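You operate a simulated robot arm through the tools that you are given. There is no shell and no other tool.

You are at the controls of a simulated robot arm. One attempt, no reset.

TASK
Test the grey network lead and add one to the matching row of the tally board.
Fine: put the lead back in the black rack; the other rows stay; leave the tester dial on net.
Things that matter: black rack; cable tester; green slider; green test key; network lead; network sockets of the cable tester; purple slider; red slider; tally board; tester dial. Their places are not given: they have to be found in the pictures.

Only the result counts: the job must be done as asked and must still hold three seconds after the hand-in. Knocking over, shifting, dropping, spilling or breaking anything else fails it.

THE ROBOT
A 7-joint arm with a three-finger gripper, fixed in place. Base frame: the origin is at the foot of the arm, x ahead of it, y to its left, z up. Readings come in mm, degrees, newtons and seconds.
Its first joint turns from -166.0 to 166.0 degrees. Payload 2.69 kg.
The TCP is the grasp point between the finger pads, 30 mm short of the fingertips. In the tool frame z runs along the fingers and y along their closing line. Largest opening 128 mm; the body of the gripper starts 117 mm behind the TCP.
Orientation is that of the tool frame in the base frame, as [roll, pitch, yaw] about the fixed x, y, z axes, in that order (R = Rz(yaw) Ry(pitch) Rx(roll)). With the fingers straight down and closing along the base's y, the tool's x points along the base's -x, its y along +y and its z along -z.

THE INTERFACE
- The arm moves only by the tool send_rows. Its arguments are lists of equal length, an entry for each row: "dp": the shift along the tool's x, y, z in mm, a list of three; "rot": the turn, a rotation vector about the tool's x, y, z in rad, a list of three; "hand": the opening, from 0 (shut) to 1 (fully open). In form: {"dp": [[tx, ty, tz], ...], "rot": [[wx, wy, wz], ...], "hand": [hand, ...]}. A call has 1 to 20 rows; each row is the pose to reach, as a shift and turn from the pose commanded when the call began, along the tool's axes at that moment. A row lasts 0.2 s, in which the tool goes at most 50 mm and 8.6 degrees; a call with a longer step from one row to the next is refused whole, and so is a gripper value outside its range. A pose out of reach is approached as far as the arm can. The call stops where the force on the tool passes 40 N (or 10 N more than at its start, if that is more) or the arm is blocked; 0.2 s more then pass. The fingers move at their own pace and stop on an object; they squeeze with about 27 N. The grip force told is the motor's: it shows also when the fingers shut on nothing. Time passes only in rows, and 0.2 s behind the last, so rows that repeat a pose let the fingers close. It gives the time, the measured TCP pose, the force on the tool (base axes), the opening and the grip force at its end, in the units of the frame above (readings bear some noise), with the torque about the TCP (base axes, N m) and any sound that the robot's microphone picked up, and new pictures: "views" is both (left out), scene, wrist or none.
- Cameras (640 x 400 px; columns grow to the right, rows downward): "scene" is fixed at [400.1, 650.4, 1655]; the picture's right is [-0.54, -0.84, 0.00], its down [-0.55, 0.35, -0.76] and it looks along [0.64, -0.41, -0.65] (base axes); focal length 308 px, centre (320, 200). "wrist" rides on the gripper at [58, 54, -131] in the tool frame; the picture's right is [-0.68, 0.74, 0.00], its down [-0.62, -0.57, -0.55] and it looks along [-0.40, -0.37, 0.84] (tool axes); focal length 234 px, centre (320, 200).
- slide_trunk(by): slides the trunk up (or, below 0, down) by that many mm; the arm rides with it, the base frame stays. It gives what a move gives, with no picture.
- locate(camera, pixels): there is no depth. For up to 12 entries [column, row, z] of the newest picture of that camera ("zoom" is the newest enlarged one), the place [x, y] in the base frame at which the ray of that pixel passes the height z, good to about 2 mm. No time passes.
- close_up(camera, box): a new picture of the part [left, top, right, bottom] of that camera's present view, enlarged. No time passes.
- sign_off(): hands the job in; it is judged then, once.

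Open the gripper and draw the arm clear of the work before you hand the job in, unless the task says otherwise.

The tools are called after ">>>" by a JSON object that holds its "op" and its "data". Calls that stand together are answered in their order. send_rows: Moves the arm, as the interface text tells. Its arguments: {"type":"object","properties":{"dp":{"type":"array"},"rot":{"type":"array"},"hand":{"type":"array"},"views":{"type":"string","enum":["both","scene","wrist","none"]}},"required":["dp","rot","hand"]} The other tools are called the same way: slide_trunk (by) slides the trunk up or down; locate (camera, pixels) gives the place at which the rays of pixels pass given heights; close_up (camera, box) takes an enlarged picture of a part of a camera's view; sign_off () hands the job in.

At the start:

```text
time: 0.0
tool_pos: [754.6, 208.1, 1330.9]
tool_rot: [-179.9, 0.0, -180.0]
contact_force: [-1.2, 0.2, 0.5]
wrist_torque: [0.02, 0.01, 0.0]
opening: 128.0
grasp_force: 0.0
trunk travel left (down, up): [-150.0, 200.0]
```

scene: 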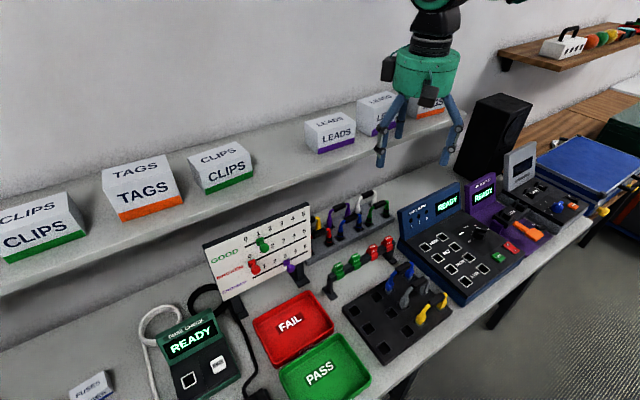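
wrist: 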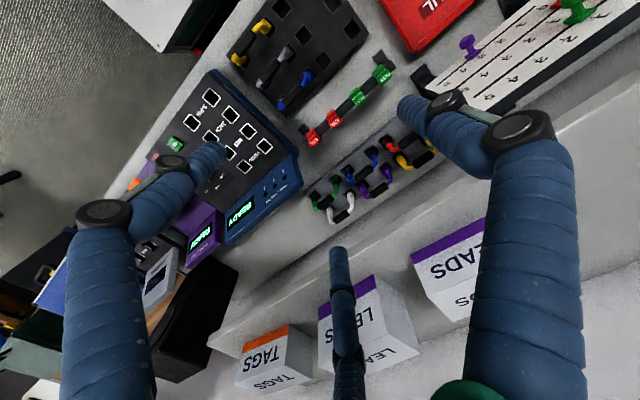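

I see the workbench with a blue tester, a black rack with blue/grey/yellow leads, and a tally board. I take close-ups of the important areas first.

>>> {"op": "close_up", "data": {"camera": "scene", "box": [330, 240, 470, 370]}}

>>> {"op": "close_up", "data": {"camera": "scene", "box": [390, 170, 550, 310]}}

>>> {"op": "close_up", "data": {"camera": "scene", "box": [195, 190, 335, 320]}}

>>> {"op": "close_up", "data": {"camera": "wrist", "box": [130, 60, 310, 260]}}

>>> {"op": "close_up", "data": {"camera": "wrist", "box": [220, 0, 400, 130]}}

```text
3.08 times, centred on (400, 305) of scene
```

zoom: 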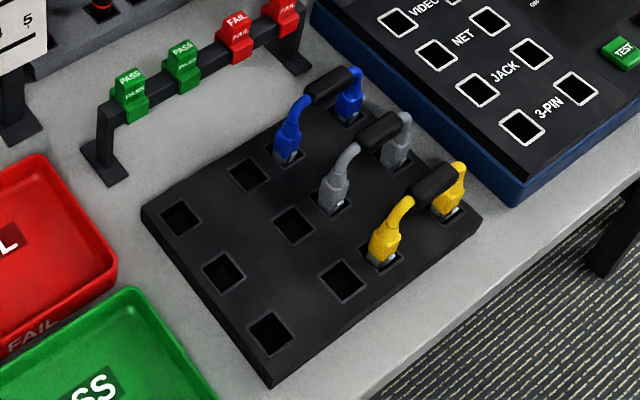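

```text
2.86 times, centred on (470, 240) of scene
```

zoom: 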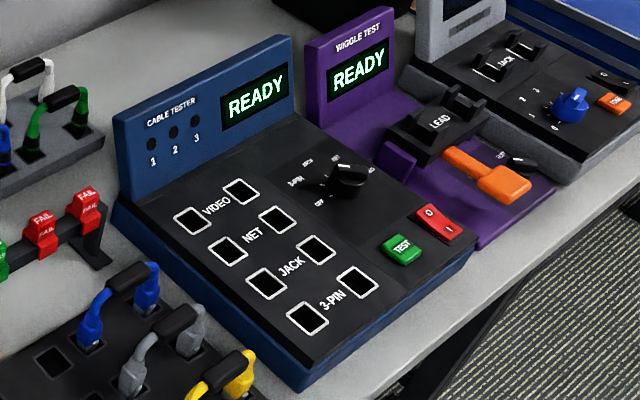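

```text
3.08 times, centred on (265, 255) of scene
```

zoom: 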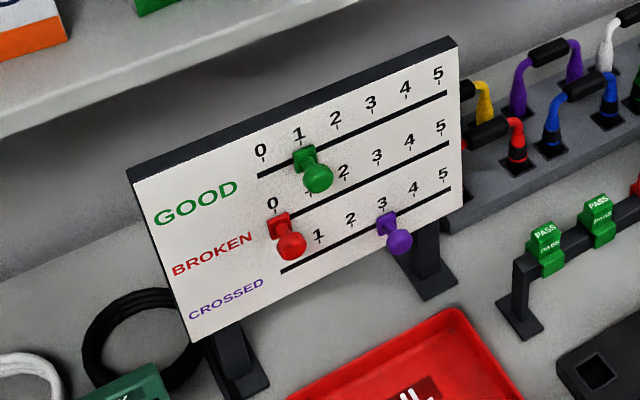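

```text
2.00 times, centred on (220, 160) of wrist
```

zoom: 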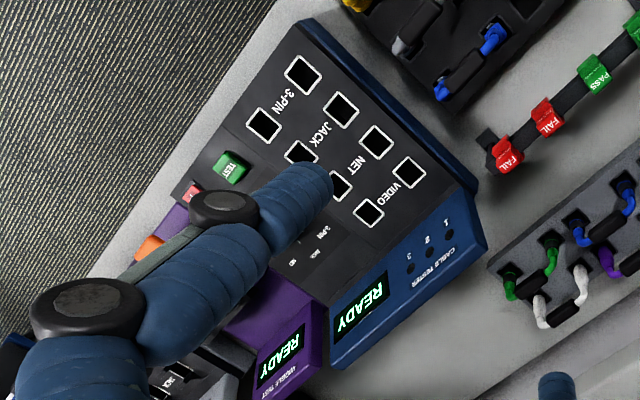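

```text
3.08 times, centred on (310, 65) of wrist
```

zoom: 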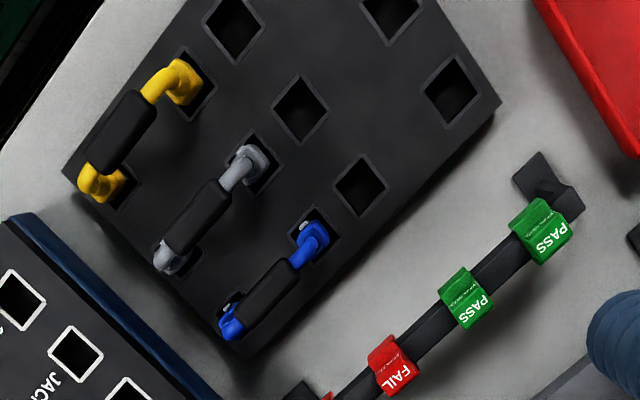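

Let me look at the gripper itself and at the rest of the bench before moving.

>>> {"op": "close_up", "data": {"camera": "scene", "box": [360, 0, 490, 180]}}

>>> {"op": "close_up", "data": {"camera": "wrist", "box": [60, 80, 580, 400]}}

>>> {"op": "close_up", "data": {"camera": "wrist", "box": [420, 0, 640, 130]}}

```text
2.22 times, centred on (425, 90) of scene
```

zoom: 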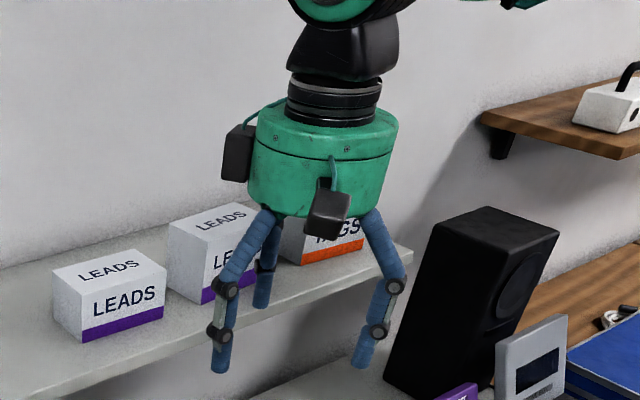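

```text
1.23 times, centred on (320, 240) of wrist
```

zoom: 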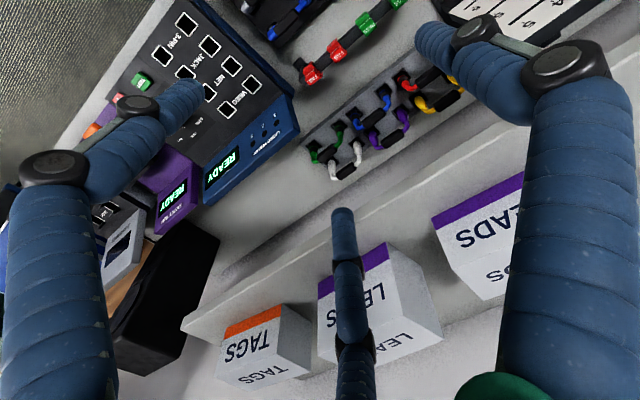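

```text
2.91 times, centred on (530, 65) of wrist
```

zoom: 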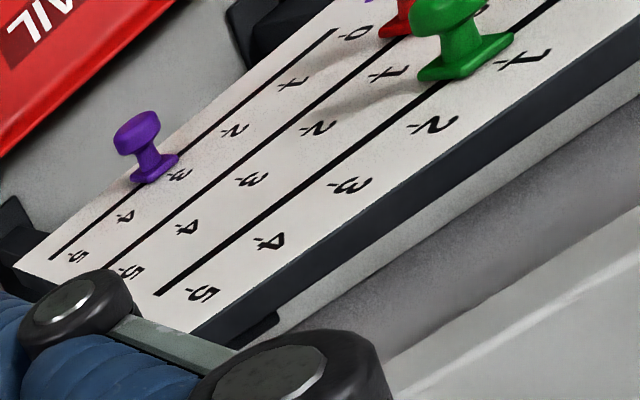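

The visible gripper shows three prongs, so I first test how they move by closing partly in free space, without moving the arm.

>>> {"op": "send_rows", "data": {"dp": [[0, 0, 0], [0, 0, 0], [0, 0, 0]], "rot": [[0, 0, 0], [0, 0, 0], [0, 0, 0]], "hand": [0.2, 0.2, 0.2]}}

```text
time: 0.8
tool_pos: [754.6, 209.7, 1328.9]
tool_rot: [180.0, 0.0, 179.9]
contact_force: [-0.5, -0.4, -0.6]
wrist_torque: [0.0, -0.01, 0.03]
opening: 25.7
grasp_force: 0.1
trunk travel left (down, up): [-150.0, 200.0]
```

scene: 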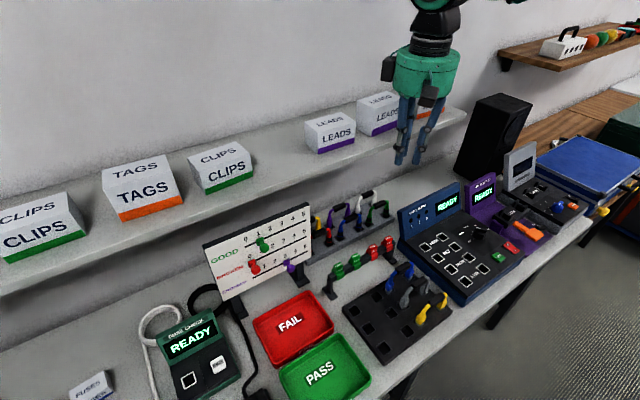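
wrist: 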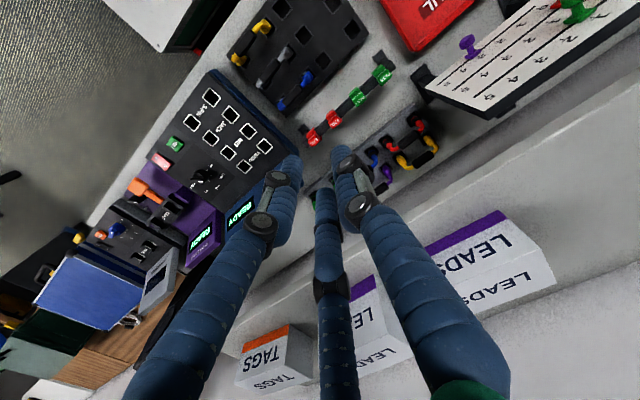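

The prongs all move toward the axis together. Now I triangulate the rack and tester using rays from both cameras at two heights.

>>> {"op": "close_up", "data": {"camera": "wrist", "box": [120, 60, 310, 240]}}

>>> {"op": "locate", "data": {"camera": "wrist", "pixels": [[273.3, 68.2, 900], [273.3, 68.2, 960], [210, 98, 900], [210, 98, 960]]}}

>>> {"op": "locate", "data": {"camera": "scene", "pixels": [[419.5, 281.6, 900], [419.5, 281.6, 960], [465, 282, 900], [465, 282, 960]]}}

```text
2.22 times, centred on (215, 150) of wrist
```

zoom: 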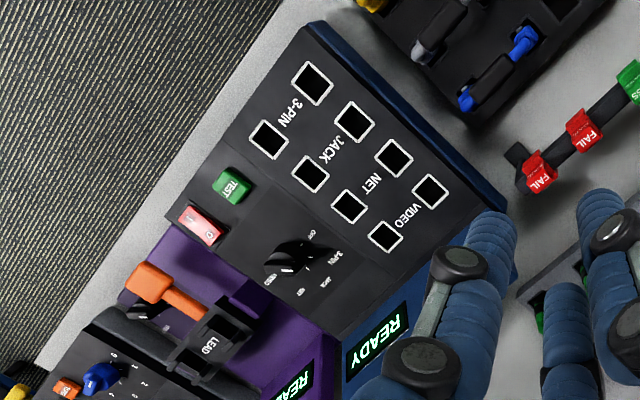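

```text
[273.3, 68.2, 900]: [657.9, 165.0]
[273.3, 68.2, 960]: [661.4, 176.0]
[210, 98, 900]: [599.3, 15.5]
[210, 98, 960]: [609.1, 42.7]
```

```text
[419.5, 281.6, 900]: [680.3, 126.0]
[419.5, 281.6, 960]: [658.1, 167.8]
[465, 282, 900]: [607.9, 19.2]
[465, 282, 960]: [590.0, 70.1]
```

The handle of the grey lead is at roughly (660, 175, 960). I move the hand so that the wrist camera looks straight down on the tester and rack from nearer.

>>> {"op": "send_rows", "data": {"dp": [[13, -27, 20], [26, -54, 40], [39, -81, 60], [52, -108, 80], [65, -135, 100], [78, -162, 120], [91, -189, 140], [105, -216, 160], [105, -216, 160]], "rot": [[0, 0, 0], [0, 0, 0], [0, 0, 0], [0, 0, 0], [0, 0, 0], [0, 0, 0], [0, 0, 0], [0, 0, 0], [0, 0, 0]], "hand": [0.2, 0.2, 0.2, 0.2, 0.2, 0.2, 0.2, 0.2, 0.2]}}

```text
time: 2.8
tool_pos: [651.0, -7.6, 1168.7]
tool_rot: [180.0, 0.1, -179.9]
contact_force: [-0.5, -0.7, 0.4]
wrist_torque: [0.03, 0.0, 0.02]
opening: 25.4
grasp_force: 0.1
trunk travel left (down, up): [-150.0, 200.0]
```

scene: 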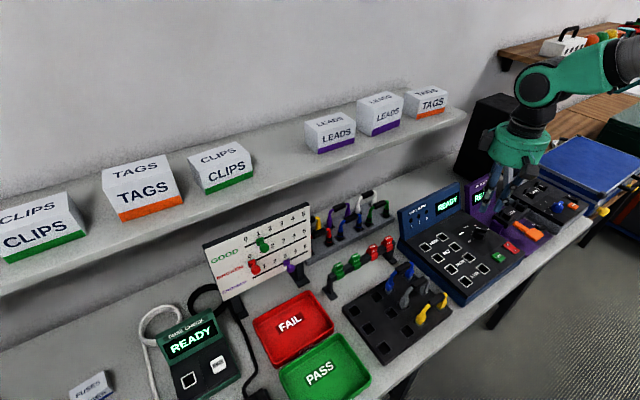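
wrist: 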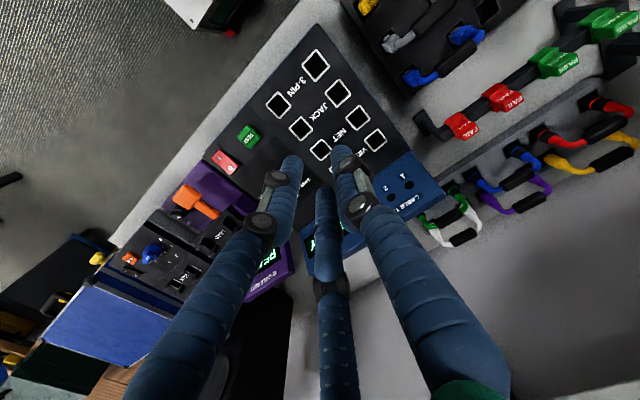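

Now I take close-ups from this position and rays for the NET sockets from both cameras to find the panel height.

>>> {"op": "close_up", "data": {"camera": "wrist", "box": [200, 20, 420, 220]}}

>>> {"op": "locate", "data": {"camera": "wrist", "pixels": [[357, 116, 900], [357, 116, 960], [315, 66, 900], [315, 66, 960]]}}

>>> {"op": "locate", "data": {"camera": "scene", "pixels": [[437.8, 257.5, 900], [437.8, 257.5, 960], [465.5, 280.9, 900], [465.5, 280.9, 960]]}}

>>> {"op": "close_up", "data": {"camera": "scene", "box": [410, 200, 530, 300]}}

```text
2.00 times, centred on (310, 120) of wrist
```

zoom: 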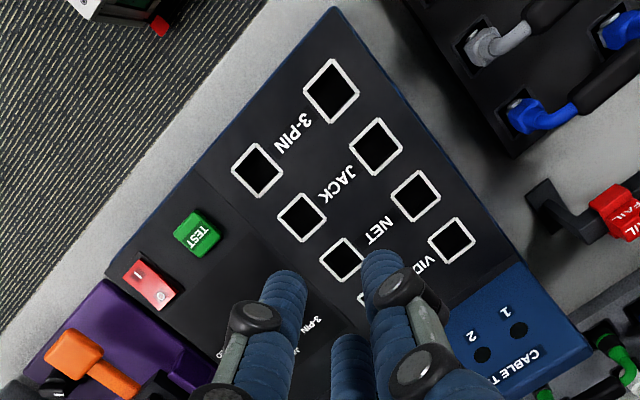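

```text
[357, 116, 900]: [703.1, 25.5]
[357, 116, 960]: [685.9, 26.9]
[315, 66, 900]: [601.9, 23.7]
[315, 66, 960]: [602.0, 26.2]
```

```text
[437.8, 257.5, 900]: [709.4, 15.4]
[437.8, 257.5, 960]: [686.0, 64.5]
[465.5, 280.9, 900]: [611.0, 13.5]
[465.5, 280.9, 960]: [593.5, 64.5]
```

```text
4.00 times, centred on (470, 250) of scene
```

zoom: 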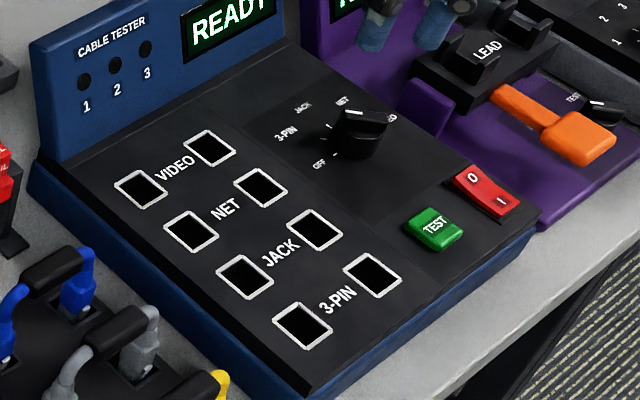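

The tester's socket panel comes out near z≈913 with NET +y socket near (700, 26). Next I place the wrist camera straight above the rack at moderate height to measure the leads.

>>> {"op": "send_rows", "data": {"dp": [[-17, 33, 15], [-34, 66, 30], [-51, 99, 45], [-68, 131, 60], [-68, 131, 70], [-68, 131, 70]], "rot": [[0, 0, 0], [0, 0, 0], [0, 0, 0], [0, 0, 0], [0, 0, 0], [0, 0, 0]], "hand": [0.2, 0.2, 0.2, 0.2, 0.2, 0.2]}}

```text
time: 4.2
tool_pos: [717.7, 123.8, 1099.7]
tool_rot: [-180.0, 0.0, -179.9]
contact_force: [-0.2, -0.2, -0.5]
wrist_torque: [0.0, -0.04, -0.02]
opening: 25.7
grasp_force: 0.1
trunk travel left (down, up): [-150.0, 200.0]
```

scene: 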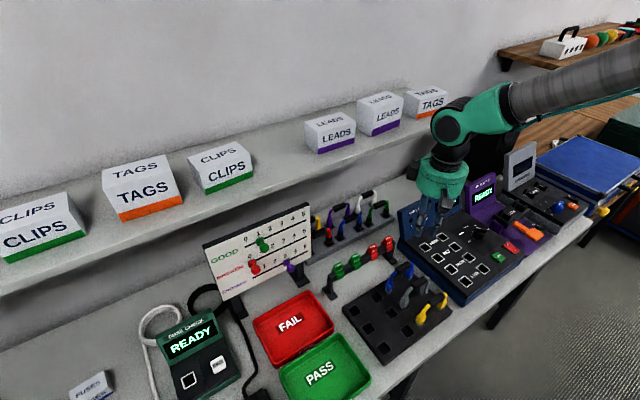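
wrist: 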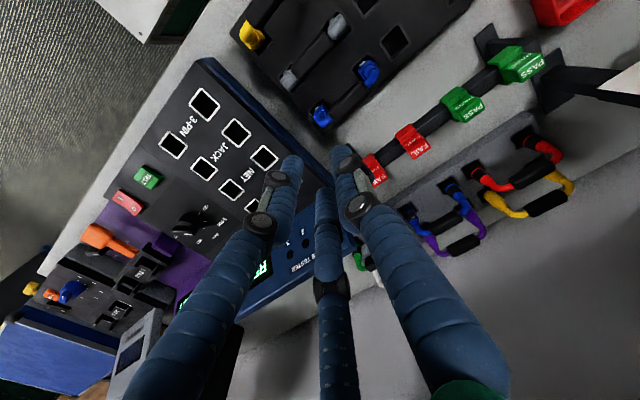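

>>> {"op": "close_up", "data": {"camera": "wrist", "box": [220, 0, 420, 125]}}

>>> {"op": "close_up", "data": {"camera": "wrist", "box": [120, 60, 310, 260]}}

>>> {"op": "close_up", "data": {"camera": "scene", "box": [360, 250, 460, 330]}}

```text
3.20 times, centred on (320, 62) of wrist
```

zoom: 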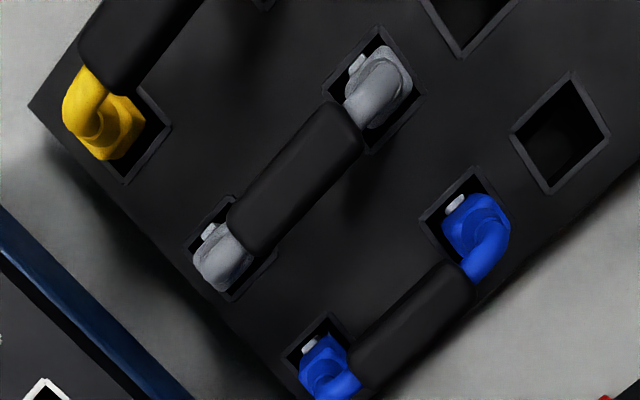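

```text
2.00 times, centred on (215, 160) of wrist
```

zoom: 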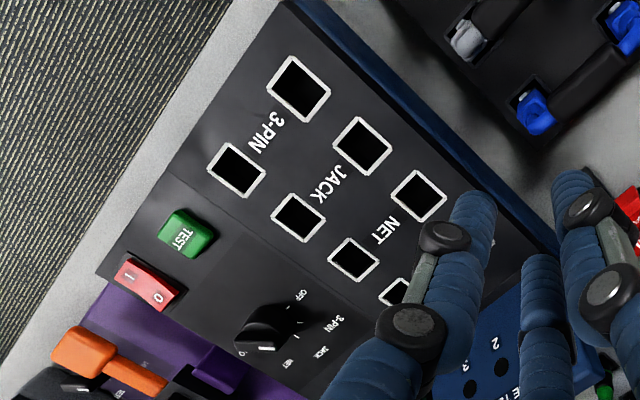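

```text
5.00 times, centred on (410, 290) of scene
```

zoom: 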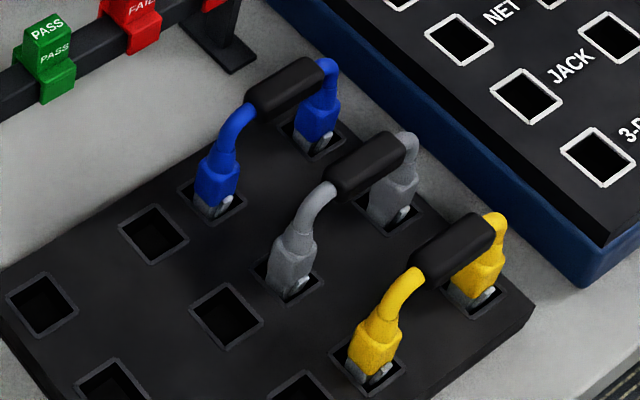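

>>> {"op": "locate", "data": {"camera": "wrist", "pixels": [[313.75, 55.1, 900], [313.75, 55.1, 960], [328.4, 40.1, 960], [296.6, 71.4, 960], [337.2, 27.6, 900], [337.2, 27.6, 960], [291.3, 77, 900], [291.3, 77, 960], [348.75, 97.9, 900], [348.75, 97.9, 960]]}}

>>> {"op": "locate", "data": {"camera": "scene", "pixels": [[419, 283, 900], [419, 283, 960], [404.4, 305.6, 900], [404.4, 305.6, 960], [425, 291.4, 900], [425, 291.4, 960], [402.8, 267, 900], [402.8, 267, 960]]}}

```text
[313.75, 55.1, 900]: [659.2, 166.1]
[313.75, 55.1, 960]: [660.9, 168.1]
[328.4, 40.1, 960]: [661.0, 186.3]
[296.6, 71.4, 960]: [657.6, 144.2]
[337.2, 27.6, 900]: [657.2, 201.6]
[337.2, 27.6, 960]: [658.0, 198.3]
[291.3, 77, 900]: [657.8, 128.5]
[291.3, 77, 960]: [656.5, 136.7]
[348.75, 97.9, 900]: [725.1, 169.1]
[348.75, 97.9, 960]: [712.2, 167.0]
```

```text
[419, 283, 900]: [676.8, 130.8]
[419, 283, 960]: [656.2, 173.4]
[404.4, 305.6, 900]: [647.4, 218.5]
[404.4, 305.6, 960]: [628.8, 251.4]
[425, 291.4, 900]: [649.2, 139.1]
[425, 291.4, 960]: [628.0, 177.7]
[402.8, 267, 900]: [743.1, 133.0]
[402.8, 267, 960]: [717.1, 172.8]
```

The grey lead's handle sits at about (660, 168, 950) with plugs 78 mm apart along y; rack top ≈ 875. Now I move so the wrist camera is above the tester's dial and NET sockets.

>>> {"op": "locate", "data": {"camera": "wrist", "pixels": [[264, 158, 913], [231, 190, 913], [188, 225, 913], [188, 225, 940], [149, 176, 913], [139, 204, 913]]}}

>>> {"op": "send_rows", "data": {"dp": [[0, -40, 0], [0, -80, 0], [0, -120, 0], [-10, -160, 0], [-20, -200, 0], [-20, -225, 0], [-20, -225, 0]], "rot": [[0, 0, 0], [0, 0, 0], [0, 0, 0], [0, 0, 0], [0, 0, 0], [0, 0, 0], [0, 0, 0]], "hand": [0.2, 0.2, 0.2, 0.2, 0.2, 0.2, 0.2]}}

```text
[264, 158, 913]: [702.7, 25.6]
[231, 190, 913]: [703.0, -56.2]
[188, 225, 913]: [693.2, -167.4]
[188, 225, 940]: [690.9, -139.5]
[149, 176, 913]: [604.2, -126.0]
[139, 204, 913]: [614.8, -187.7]
```

```text
time: 5.8
tool_pos: [738.3, -102.0, 1101.5]
tool_rot: [180.0, -0.1, -180.0]
contact_force: [-0.2, -0.1, -0.2]
wrist_torque: [0.04, 0.01, -0.05]
opening: 25.5
grasp_force: 0.0
trunk travel left (down, up): [-150.0, 200.0]
```

scene: 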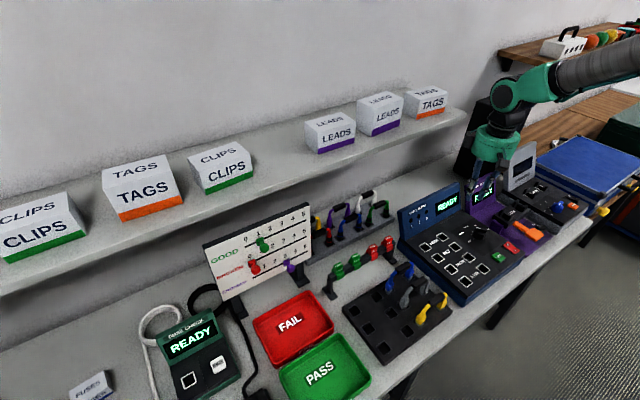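
wrist: 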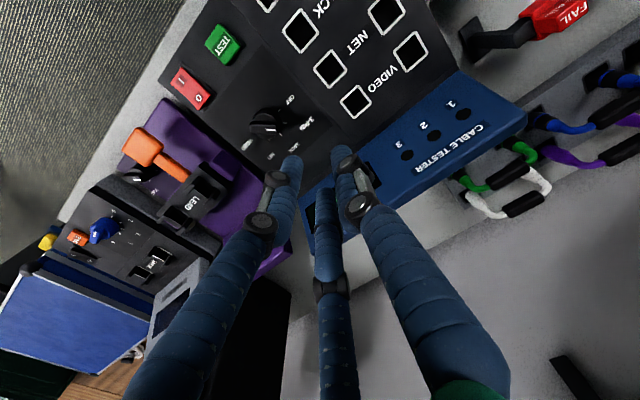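

>>> {"op": "close_up", "data": {"camera": "wrist", "box": [220, 80, 340, 170]}}

>>> {"op": "close_up", "data": {"camera": "wrist", "box": [160, 0, 460, 190]}}

>>> {"op": "close_up", "data": {"camera": "scene", "box": [450, 205, 530, 265]}}

```text
4.44 times, centred on (280, 125) of wrist
```

zoom: 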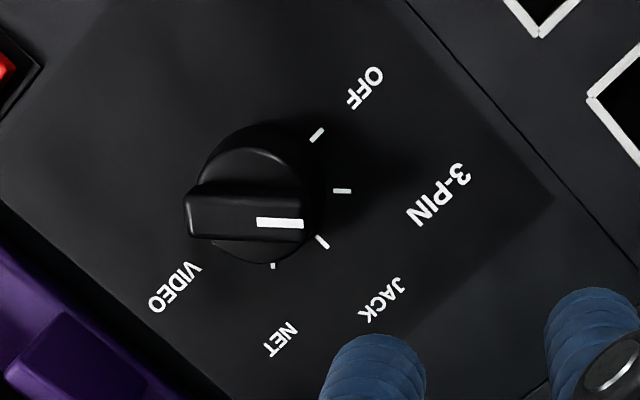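

```text
2.11 times, centred on (310, 95) of wrist
```

zoom: 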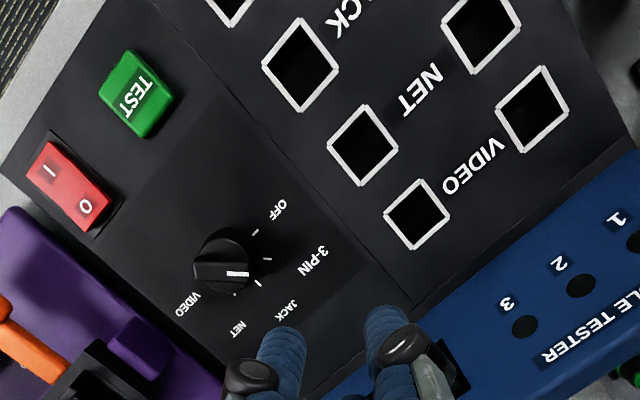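

```text
6.67 times, centred on (490, 235) of scene
```

zoom: 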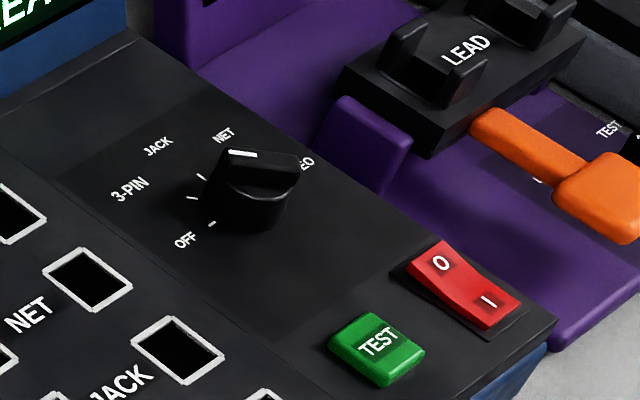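

>>> {"op": "locate", "data": {"camera": "wrist", "pixels": [[268.1, 123, 900], [268.1, 123, 930], [279.3, 110.4, 913], [285, 123, 913], [280.5, 134.5, 913], [269.4, 139.9, 913], [329.9, 68.9, 900], [329.9, 68.9, 930], [385.8, 16.8, 913], [228, 44.3, 913], [263.3, 129.1, 930], [263.3, 129.1, 950]]}}

>>> {"op": "locate", "data": {"camera": "scene", "pixels": [[455.1, 247, 900], [455.1, 247, 930], [470.8, 234.5, 913], [473.8, 238.4, 913], [498.5, 256.7, 900], [498.5, 256.7, 930], [437.8, 257.5, 913]]}}

```text
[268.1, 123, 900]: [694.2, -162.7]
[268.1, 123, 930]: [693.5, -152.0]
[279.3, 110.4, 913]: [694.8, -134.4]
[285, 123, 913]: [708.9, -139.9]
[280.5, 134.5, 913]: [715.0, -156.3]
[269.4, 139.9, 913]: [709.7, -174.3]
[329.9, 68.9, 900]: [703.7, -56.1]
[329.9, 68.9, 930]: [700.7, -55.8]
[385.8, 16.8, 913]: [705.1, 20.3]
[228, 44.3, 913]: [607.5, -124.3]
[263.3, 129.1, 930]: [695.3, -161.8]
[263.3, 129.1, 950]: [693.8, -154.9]
```

```text
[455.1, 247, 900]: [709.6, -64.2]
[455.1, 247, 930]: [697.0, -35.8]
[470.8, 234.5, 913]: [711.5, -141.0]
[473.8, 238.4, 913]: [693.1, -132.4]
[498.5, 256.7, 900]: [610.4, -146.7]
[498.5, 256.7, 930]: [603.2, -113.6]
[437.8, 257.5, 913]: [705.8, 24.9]
```

The dial ticks put OFF at +y, 3-PIN at +45°, JACK at +x, NET at −45°; the white mark points to 3-PIN, so the dial must be turned 90° clockwise. I rotate the tool −45° about its axis and go above the dial centre (694, −157).

>>> {"op": "send_rows", "data": {"dp": [[7, -9, 10], [14, -18, 20], [22, -28, 30], [30, -38, 40], [38, -48, 50], [44, -56, 60], [44, -56, 70], [44, -56, 70]], "rot": [[0, 0, -0.131], [0, 0, -0.262], [0, 0, -0.393], [0, 0, -0.524], [0, 0, -0.655], [0, 0, -0.7854], [0, 0, -0.7854], [0, 0, -0.7854]], "hand": [0.25, 0.25, 0.25, 0.25, 0.25, 0.25, 0.25, 0.25]}}

>>> {"op": "locate", "data": {"camera": "scene", "pixels": [[397.5, 203.75, 960], [397.5, 203.75, 1000], [462, 181, 960], [462, 181, 1000]]}}

```text
time: 7.6
tool_pos: [693.3, -157.5, 1029.8]
tool_rot: [-179.9, 0.1, -135.0]
contact_force: [0.2, -0.6, 0.3]
wrist_torque: [-0.02, 0.02, 0.0]
opening: 32.1
grasp_force: 0.1
trunk travel left (down, up): [-150.0, 200.0]
```

scene: 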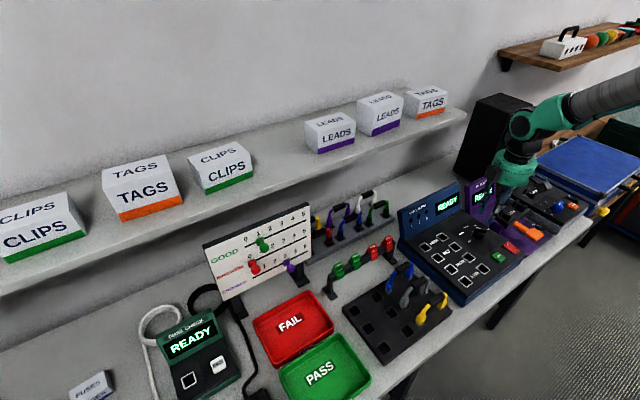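
wrist: 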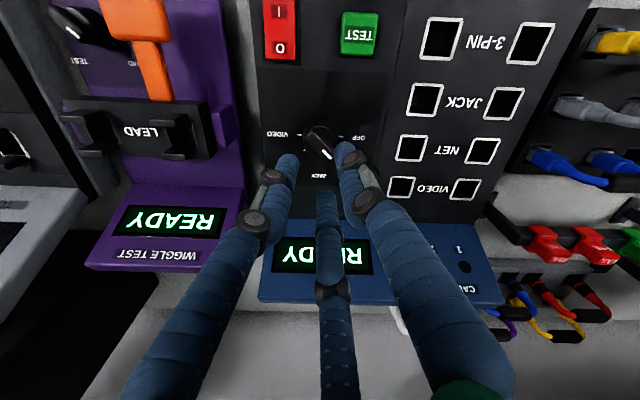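

```text
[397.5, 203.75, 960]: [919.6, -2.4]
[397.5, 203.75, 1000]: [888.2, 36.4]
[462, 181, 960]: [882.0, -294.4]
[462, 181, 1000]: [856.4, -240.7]
```

>>> {"op": "close_up", "data": {"camera": "wrist", "box": [260, 90, 390, 190]}}

>>> {"op": "close_up", "data": {"camera": "scene", "box": [450, 180, 550, 260]}}

```text
4.00 times, centred on (325, 140) of wrist
```

zoom: 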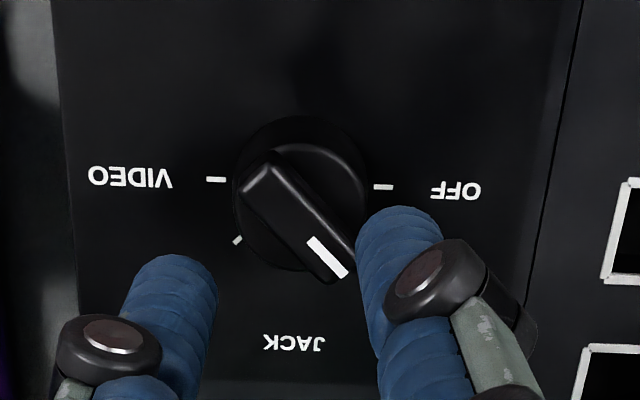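

```text
5.00 times, centred on (500, 220) of scene
```

zoom: 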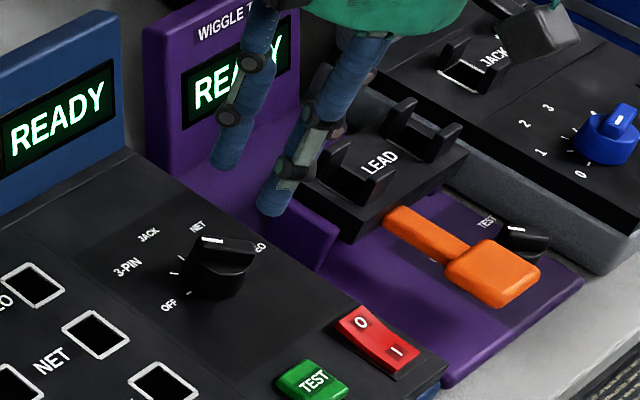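

>>> {"op": "locate", "data": {"camera": "wrist", "pixels": [[322.75, 150, 942], [331, 158.5, 942], [309.5, 134.5, 942], [319.5, 146, 942], [320.75, 137.5, 930], [299, 135, 913], [340.9, 136.6, 913], [304.5, 150, 913], [299, 135, 920], [340.9, 136.6, 920]]}}

>>> {"op": "close_up", "data": {"camera": "scene", "box": [470, 215, 510, 245]}}

```text
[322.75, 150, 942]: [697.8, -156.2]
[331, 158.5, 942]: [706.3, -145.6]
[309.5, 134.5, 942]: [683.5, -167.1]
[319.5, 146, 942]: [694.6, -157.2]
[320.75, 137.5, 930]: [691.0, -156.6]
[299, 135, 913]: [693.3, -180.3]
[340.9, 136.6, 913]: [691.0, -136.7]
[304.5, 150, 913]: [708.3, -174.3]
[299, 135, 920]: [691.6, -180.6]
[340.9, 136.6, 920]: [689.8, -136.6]
```

```text
13.33 times, centred on (490, 230) of scene
```

zoom: 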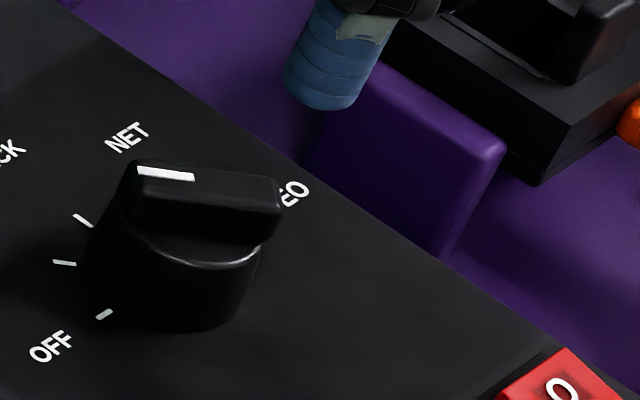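

The bar of the knob lies at 43° (pointing to 3-PIN), about 12 mm wide, top near z≈942, dial centre ≈(692.5, −158.3). I descend with the fingers straddling the bar, stopping short to check.

>>> {"op": "send_rows", "data": {"dp": [[1, 0, 15], [1.5, 0.5, 30], [1.7, 0.5, 40], [1.7, 0.5, 50], [1.7, 0.5, 58], [1.7, 0.5, 62]], "rot": [[0, 0, 0], [0, 0, 0], [0, 0, 0], [0, 0, 0], [0, 0, 0], [0, 0, 0]], "hand": [0.25, 0.25, 0.25, 0.25, 0.25, 0.25]}}

>>> {"op": "close_up", "data": {"camera": "scene", "box": [450, 190, 530, 250]}}

>>> {"op": "close_up", "data": {"camera": "wrist", "box": [240, 100, 410, 220]}}

```text
time: 9.0
tool_pos: [693.6, -158.3, 970.3]
tool_rot: [-179.7, 0.2, -135.0]
contact_force: [0.1, 7.1, 33.0]
wrist_torque: [0.12, -0.34, 0.02]
opening: 44.1
grasp_force: 7.9
trunk travel left (down, up): [-150.0, 200.0]
```

scene: 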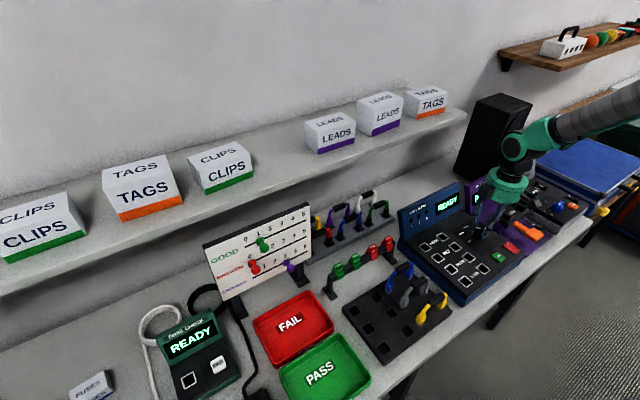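
wrist: 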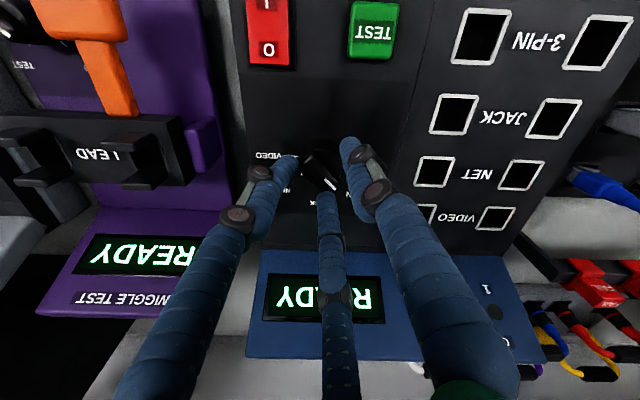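

```text
6.67 times, centred on (490, 220) of scene
```

zoom: 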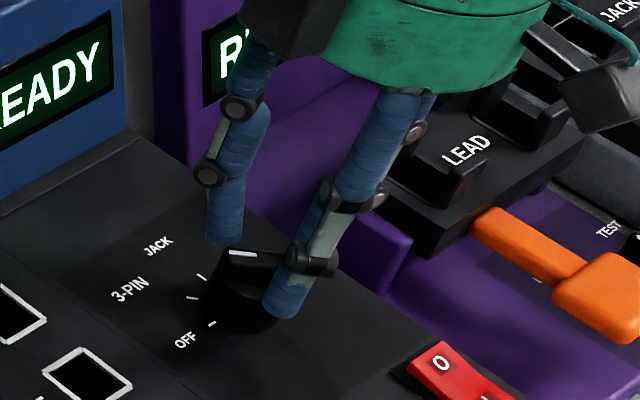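

```text
3.33 times, centred on (325, 160) of wrist
```

zoom: 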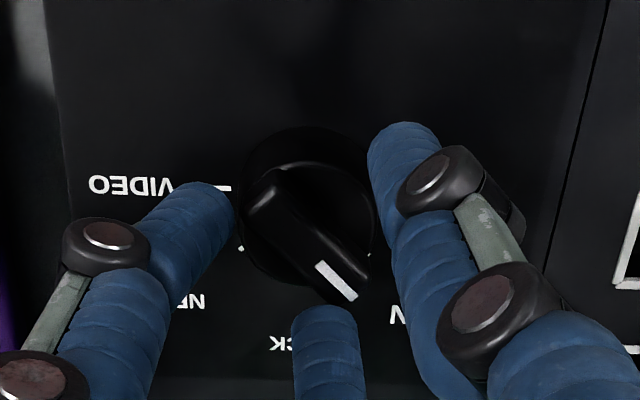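

Contact came early (33 N, opening pushed out to 44 mm): a prong tip rode onto the end of the knob's bar, so the prongs in the picture seem to be the real ones. I lift back off and open wider.

>>> {"op": "send_rows", "data": {"dp": [[0, 0, -10], [0, 0, -20], [0, 0, -20]], "rot": [[0, 0, 0], [0, 0, 0], [0, 0, 0]], "hand": [0.25, 0.42, 0.42]}}

>>> {"op": "close_up", "data": {"camera": "wrist", "box": [240, 80, 410, 220]}}

>>> {"op": "close_up", "data": {"camera": "scene", "box": [450, 190, 530, 250]}}

```text
time: 9.8
tool_pos: [692.1, -157.8, 988.3]
tool_rot: [-179.9, 0.0, -135.0]
contact_force: [0.1, 0.4, 0.3]
wrist_torque: [0.03, -0.03, 0.02]
opening: 53.9
grasp_force: 0.1
trunk travel left (down, up): [-150.0, 200.0]
```

scene: 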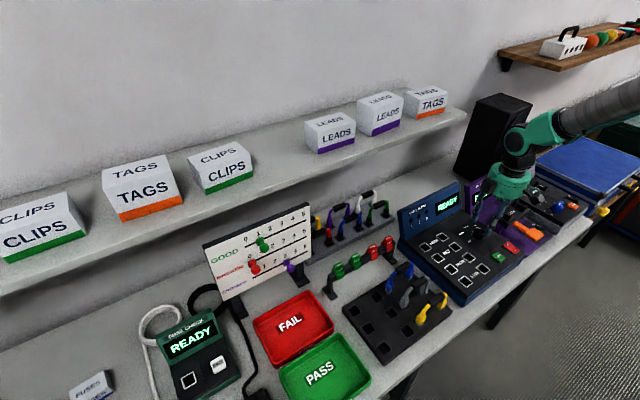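
wrist: 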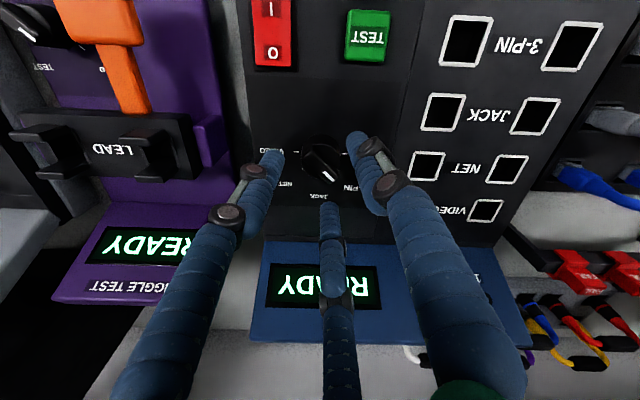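

```text
2.86 times, centred on (325, 150) of wrist
```

zoom: 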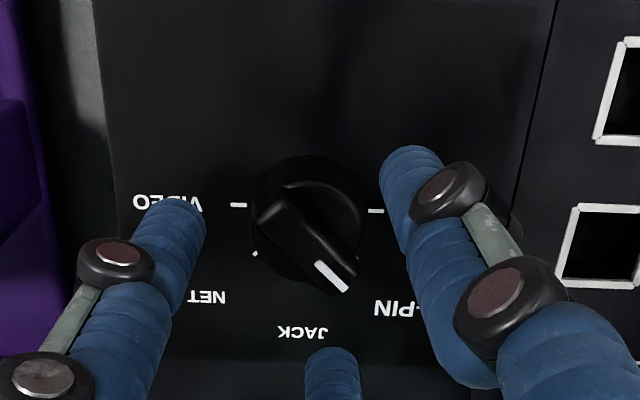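

```text
6.67 times, centred on (490, 220) of scene
```

zoom: 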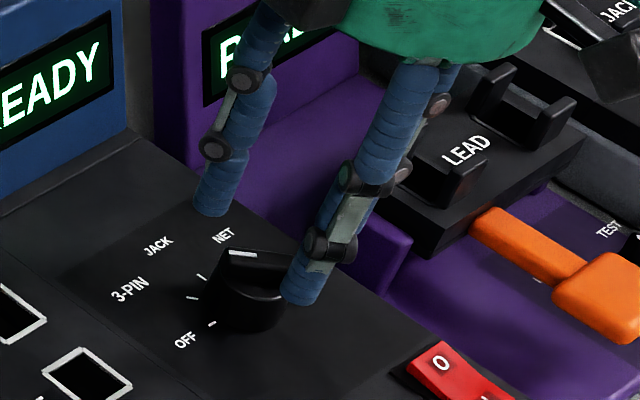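

>>> {"op": "locate", "data": {"camera": "wrist", "pixels": [[228, 150, 920], [228, 150, 950], [246, 150, 913], [196, 120, 930], [322, 150, 945], [309, 146, 930], [341, 151, 930]]}}

>>> {"op": "close_up", "data": {"camera": "wrist", "box": [180, 80, 380, 220]}}

```text
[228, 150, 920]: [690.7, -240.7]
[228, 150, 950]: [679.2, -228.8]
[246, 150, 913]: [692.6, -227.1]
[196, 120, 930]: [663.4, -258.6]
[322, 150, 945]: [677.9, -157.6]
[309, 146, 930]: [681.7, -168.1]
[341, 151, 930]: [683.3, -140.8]
```

```text
2.86 times, centred on (280, 150) of wrist
```

zoom: 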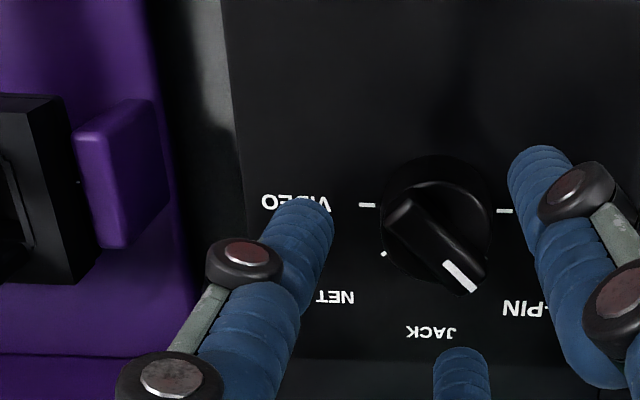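

The space around the dial is clear. I descend 32 mm with prongs opened to 54 mm around the whole knob.

>>> {"op": "send_rows", "data": {"dp": [[0, 0, 10], [0, 0, 20], [0, 0, 26], [0, 0, 32], [0, 0, 32]], "rot": [[0, 0, 0], [0, 0, 0], [0, 0, 0], [0, 0, 0], [0, 0, 0]], "hand": [0.42, 0.42, 0.42, 0.42, 0.42]}}

>>> {"op": "close_up", "data": {"camera": "wrist", "box": [240, 80, 410, 220]}}

>>> {"op": "close_up", "data": {"camera": "scene", "box": [450, 190, 530, 250]}}

```text
time: 11.0
tool_pos: [691.6, -158.0, 956.9]
tool_rot: [180.0, 0.0, -135.0]
contact_force: [0.1, -0.4, 0.0]
wrist_torque: [0.0, -0.02, 0.03]
opening: 53.6
grasp_force: 0.0
trunk travel left (down, up): [-150.0, 200.0]
```

scene: 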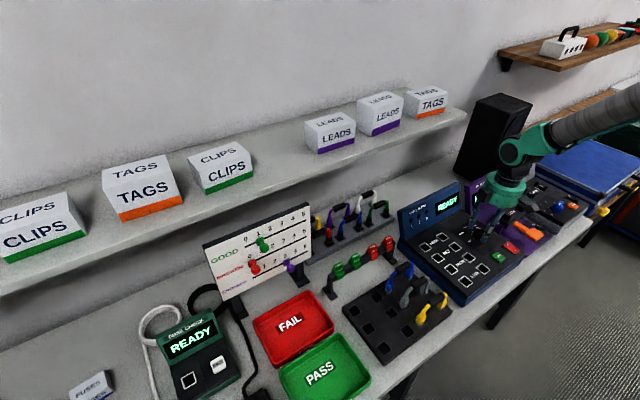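
wrist: 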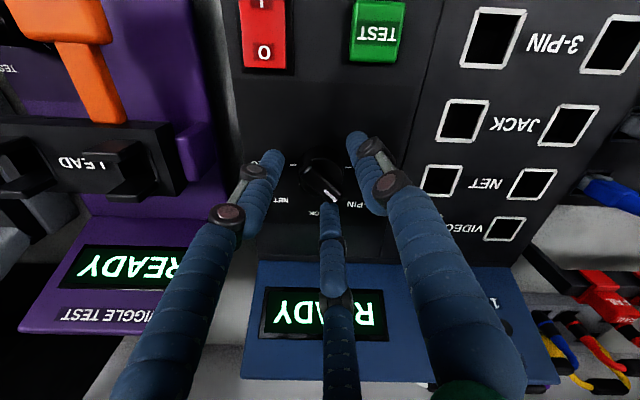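

```text
2.86 times, centred on (325, 150) of wrist
```

zoom: 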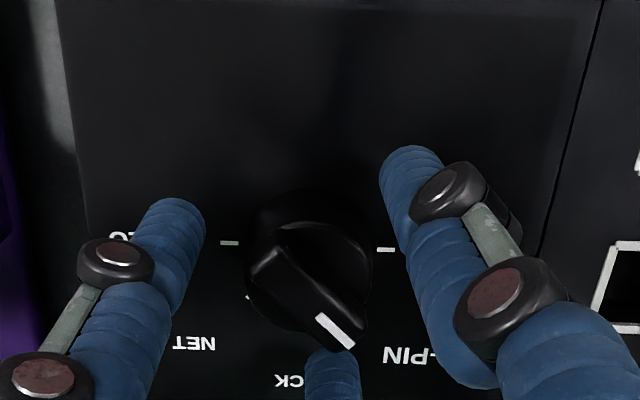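

```text
6.67 times, centred on (490, 220) of scene
```

zoom: 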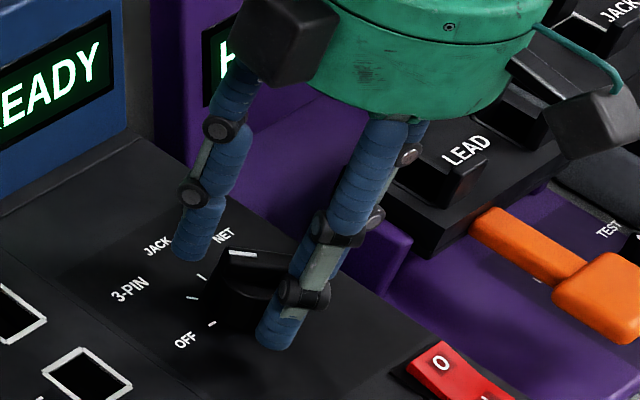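

No contact now, tips at about z 926 around the knob. I close to see at what opening the fingers stop.

>>> {"op": "send_rows", "data": {"dp": [[0, 0, 0], [0, 0, 0], [0, 0, 0], [0, 0, 0]], "rot": [[0, 0, 0], [0, 0, 0], [0, 0, 0], [0, 0, 0]], "hand": [0.3, 0.2, 0.1, 0.1]}}

>>> {"op": "close_up", "data": {"camera": "wrist", "box": [240, 80, 410, 220]}}

>>> {"op": "close_up", "data": {"camera": "scene", "box": [450, 190, 530, 250]}}

```text
time: 12.0
tool_pos: [693.8, -158.3, 956.3]
tool_rot: [-179.8, 0.1, -134.9]
contact_force: [28.4, 8.5, -3.7]
wrist_torque: [0.47, -0.89, -0.06]
opening: 33.6
grasp_force: 44.5
trunk travel left (down, up): [-150.0, 200.0]
```

scene: 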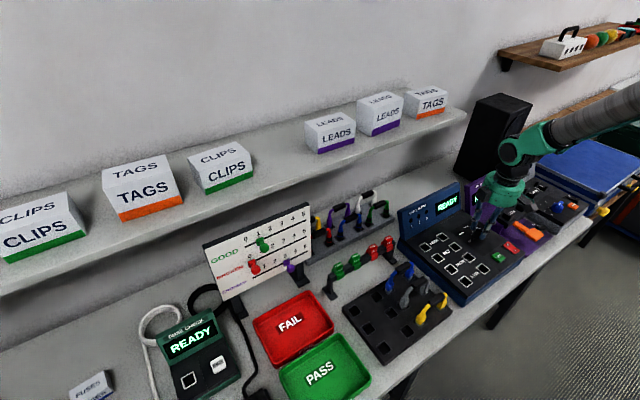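
wrist: 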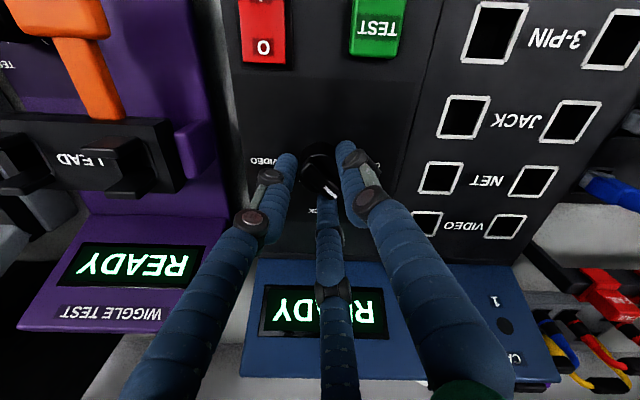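

```text
2.86 times, centred on (325, 150) of wrist
```

zoom: 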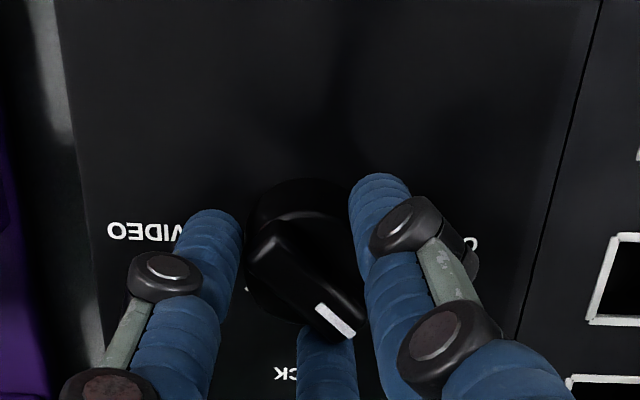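

```text
6.67 times, centred on (490, 220) of scene
```

zoom: 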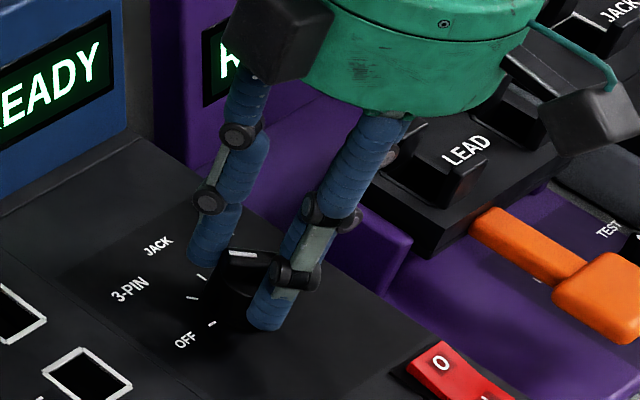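

Fingers stopped at 33.6 mm with a net push of 30 N along the third prong's direction: three real prongs, and the knob is slightly off-centre toward it. I ease off, shift 1.5 mm that way and re-close.

>>> {"op": "send_rows", "data": {"dp": [[0, 0, 0], [-1.3, -0.75, 0], [-1.3, -0.75, 0], [-1.3, -0.75, 0], [-1.3, -0.75, 0]], "rot": [[0, 0, 0], [0, 0, 0], [0, 0, 0], [0, 0, 0], [0, 0, 0]], "hand": [0.34, 0.34, 0.2, 0.1, 0.1]}}

>>> {"op": "close_up", "data": {"camera": "wrist", "box": [240, 80, 410, 220]}}

```text
time: 13.2
tool_pos: [694.0, -157.3, 956.1]
tool_rot: [-180.0, 0.0, -135.0]
contact_force: [19.6, 2.5, -5.2]
wrist_torque: [0.45, -0.47, -0.03]
opening: 33.5
grasp_force: 45.1
trunk travel left (down, up): [-150.0, 200.0]
```

scene: 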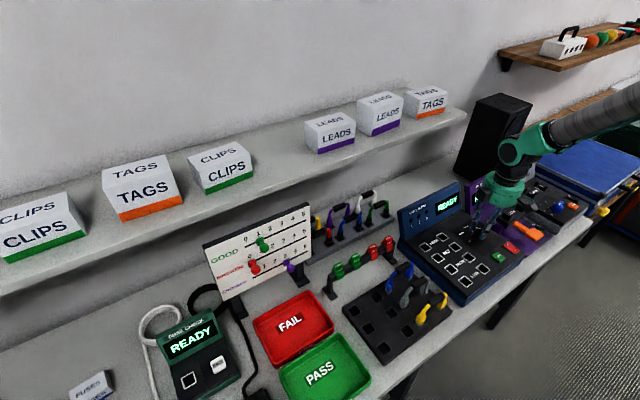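
wrist: 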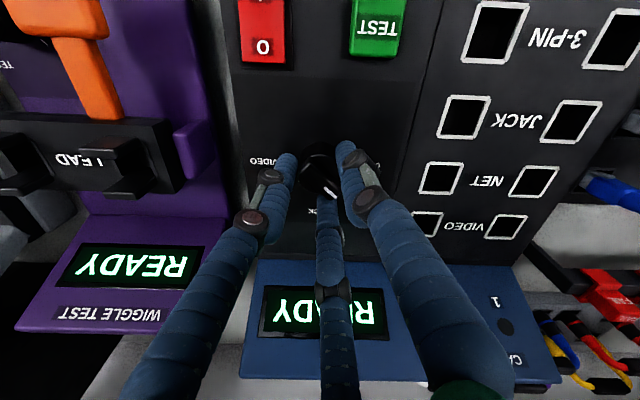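

```text
2.86 times, centred on (325, 150) of wrist
```

zoom: 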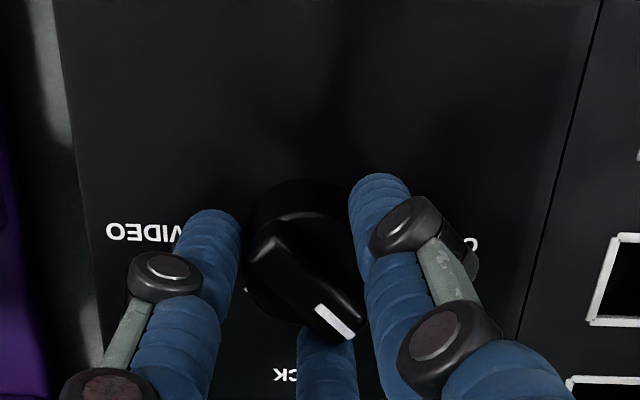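

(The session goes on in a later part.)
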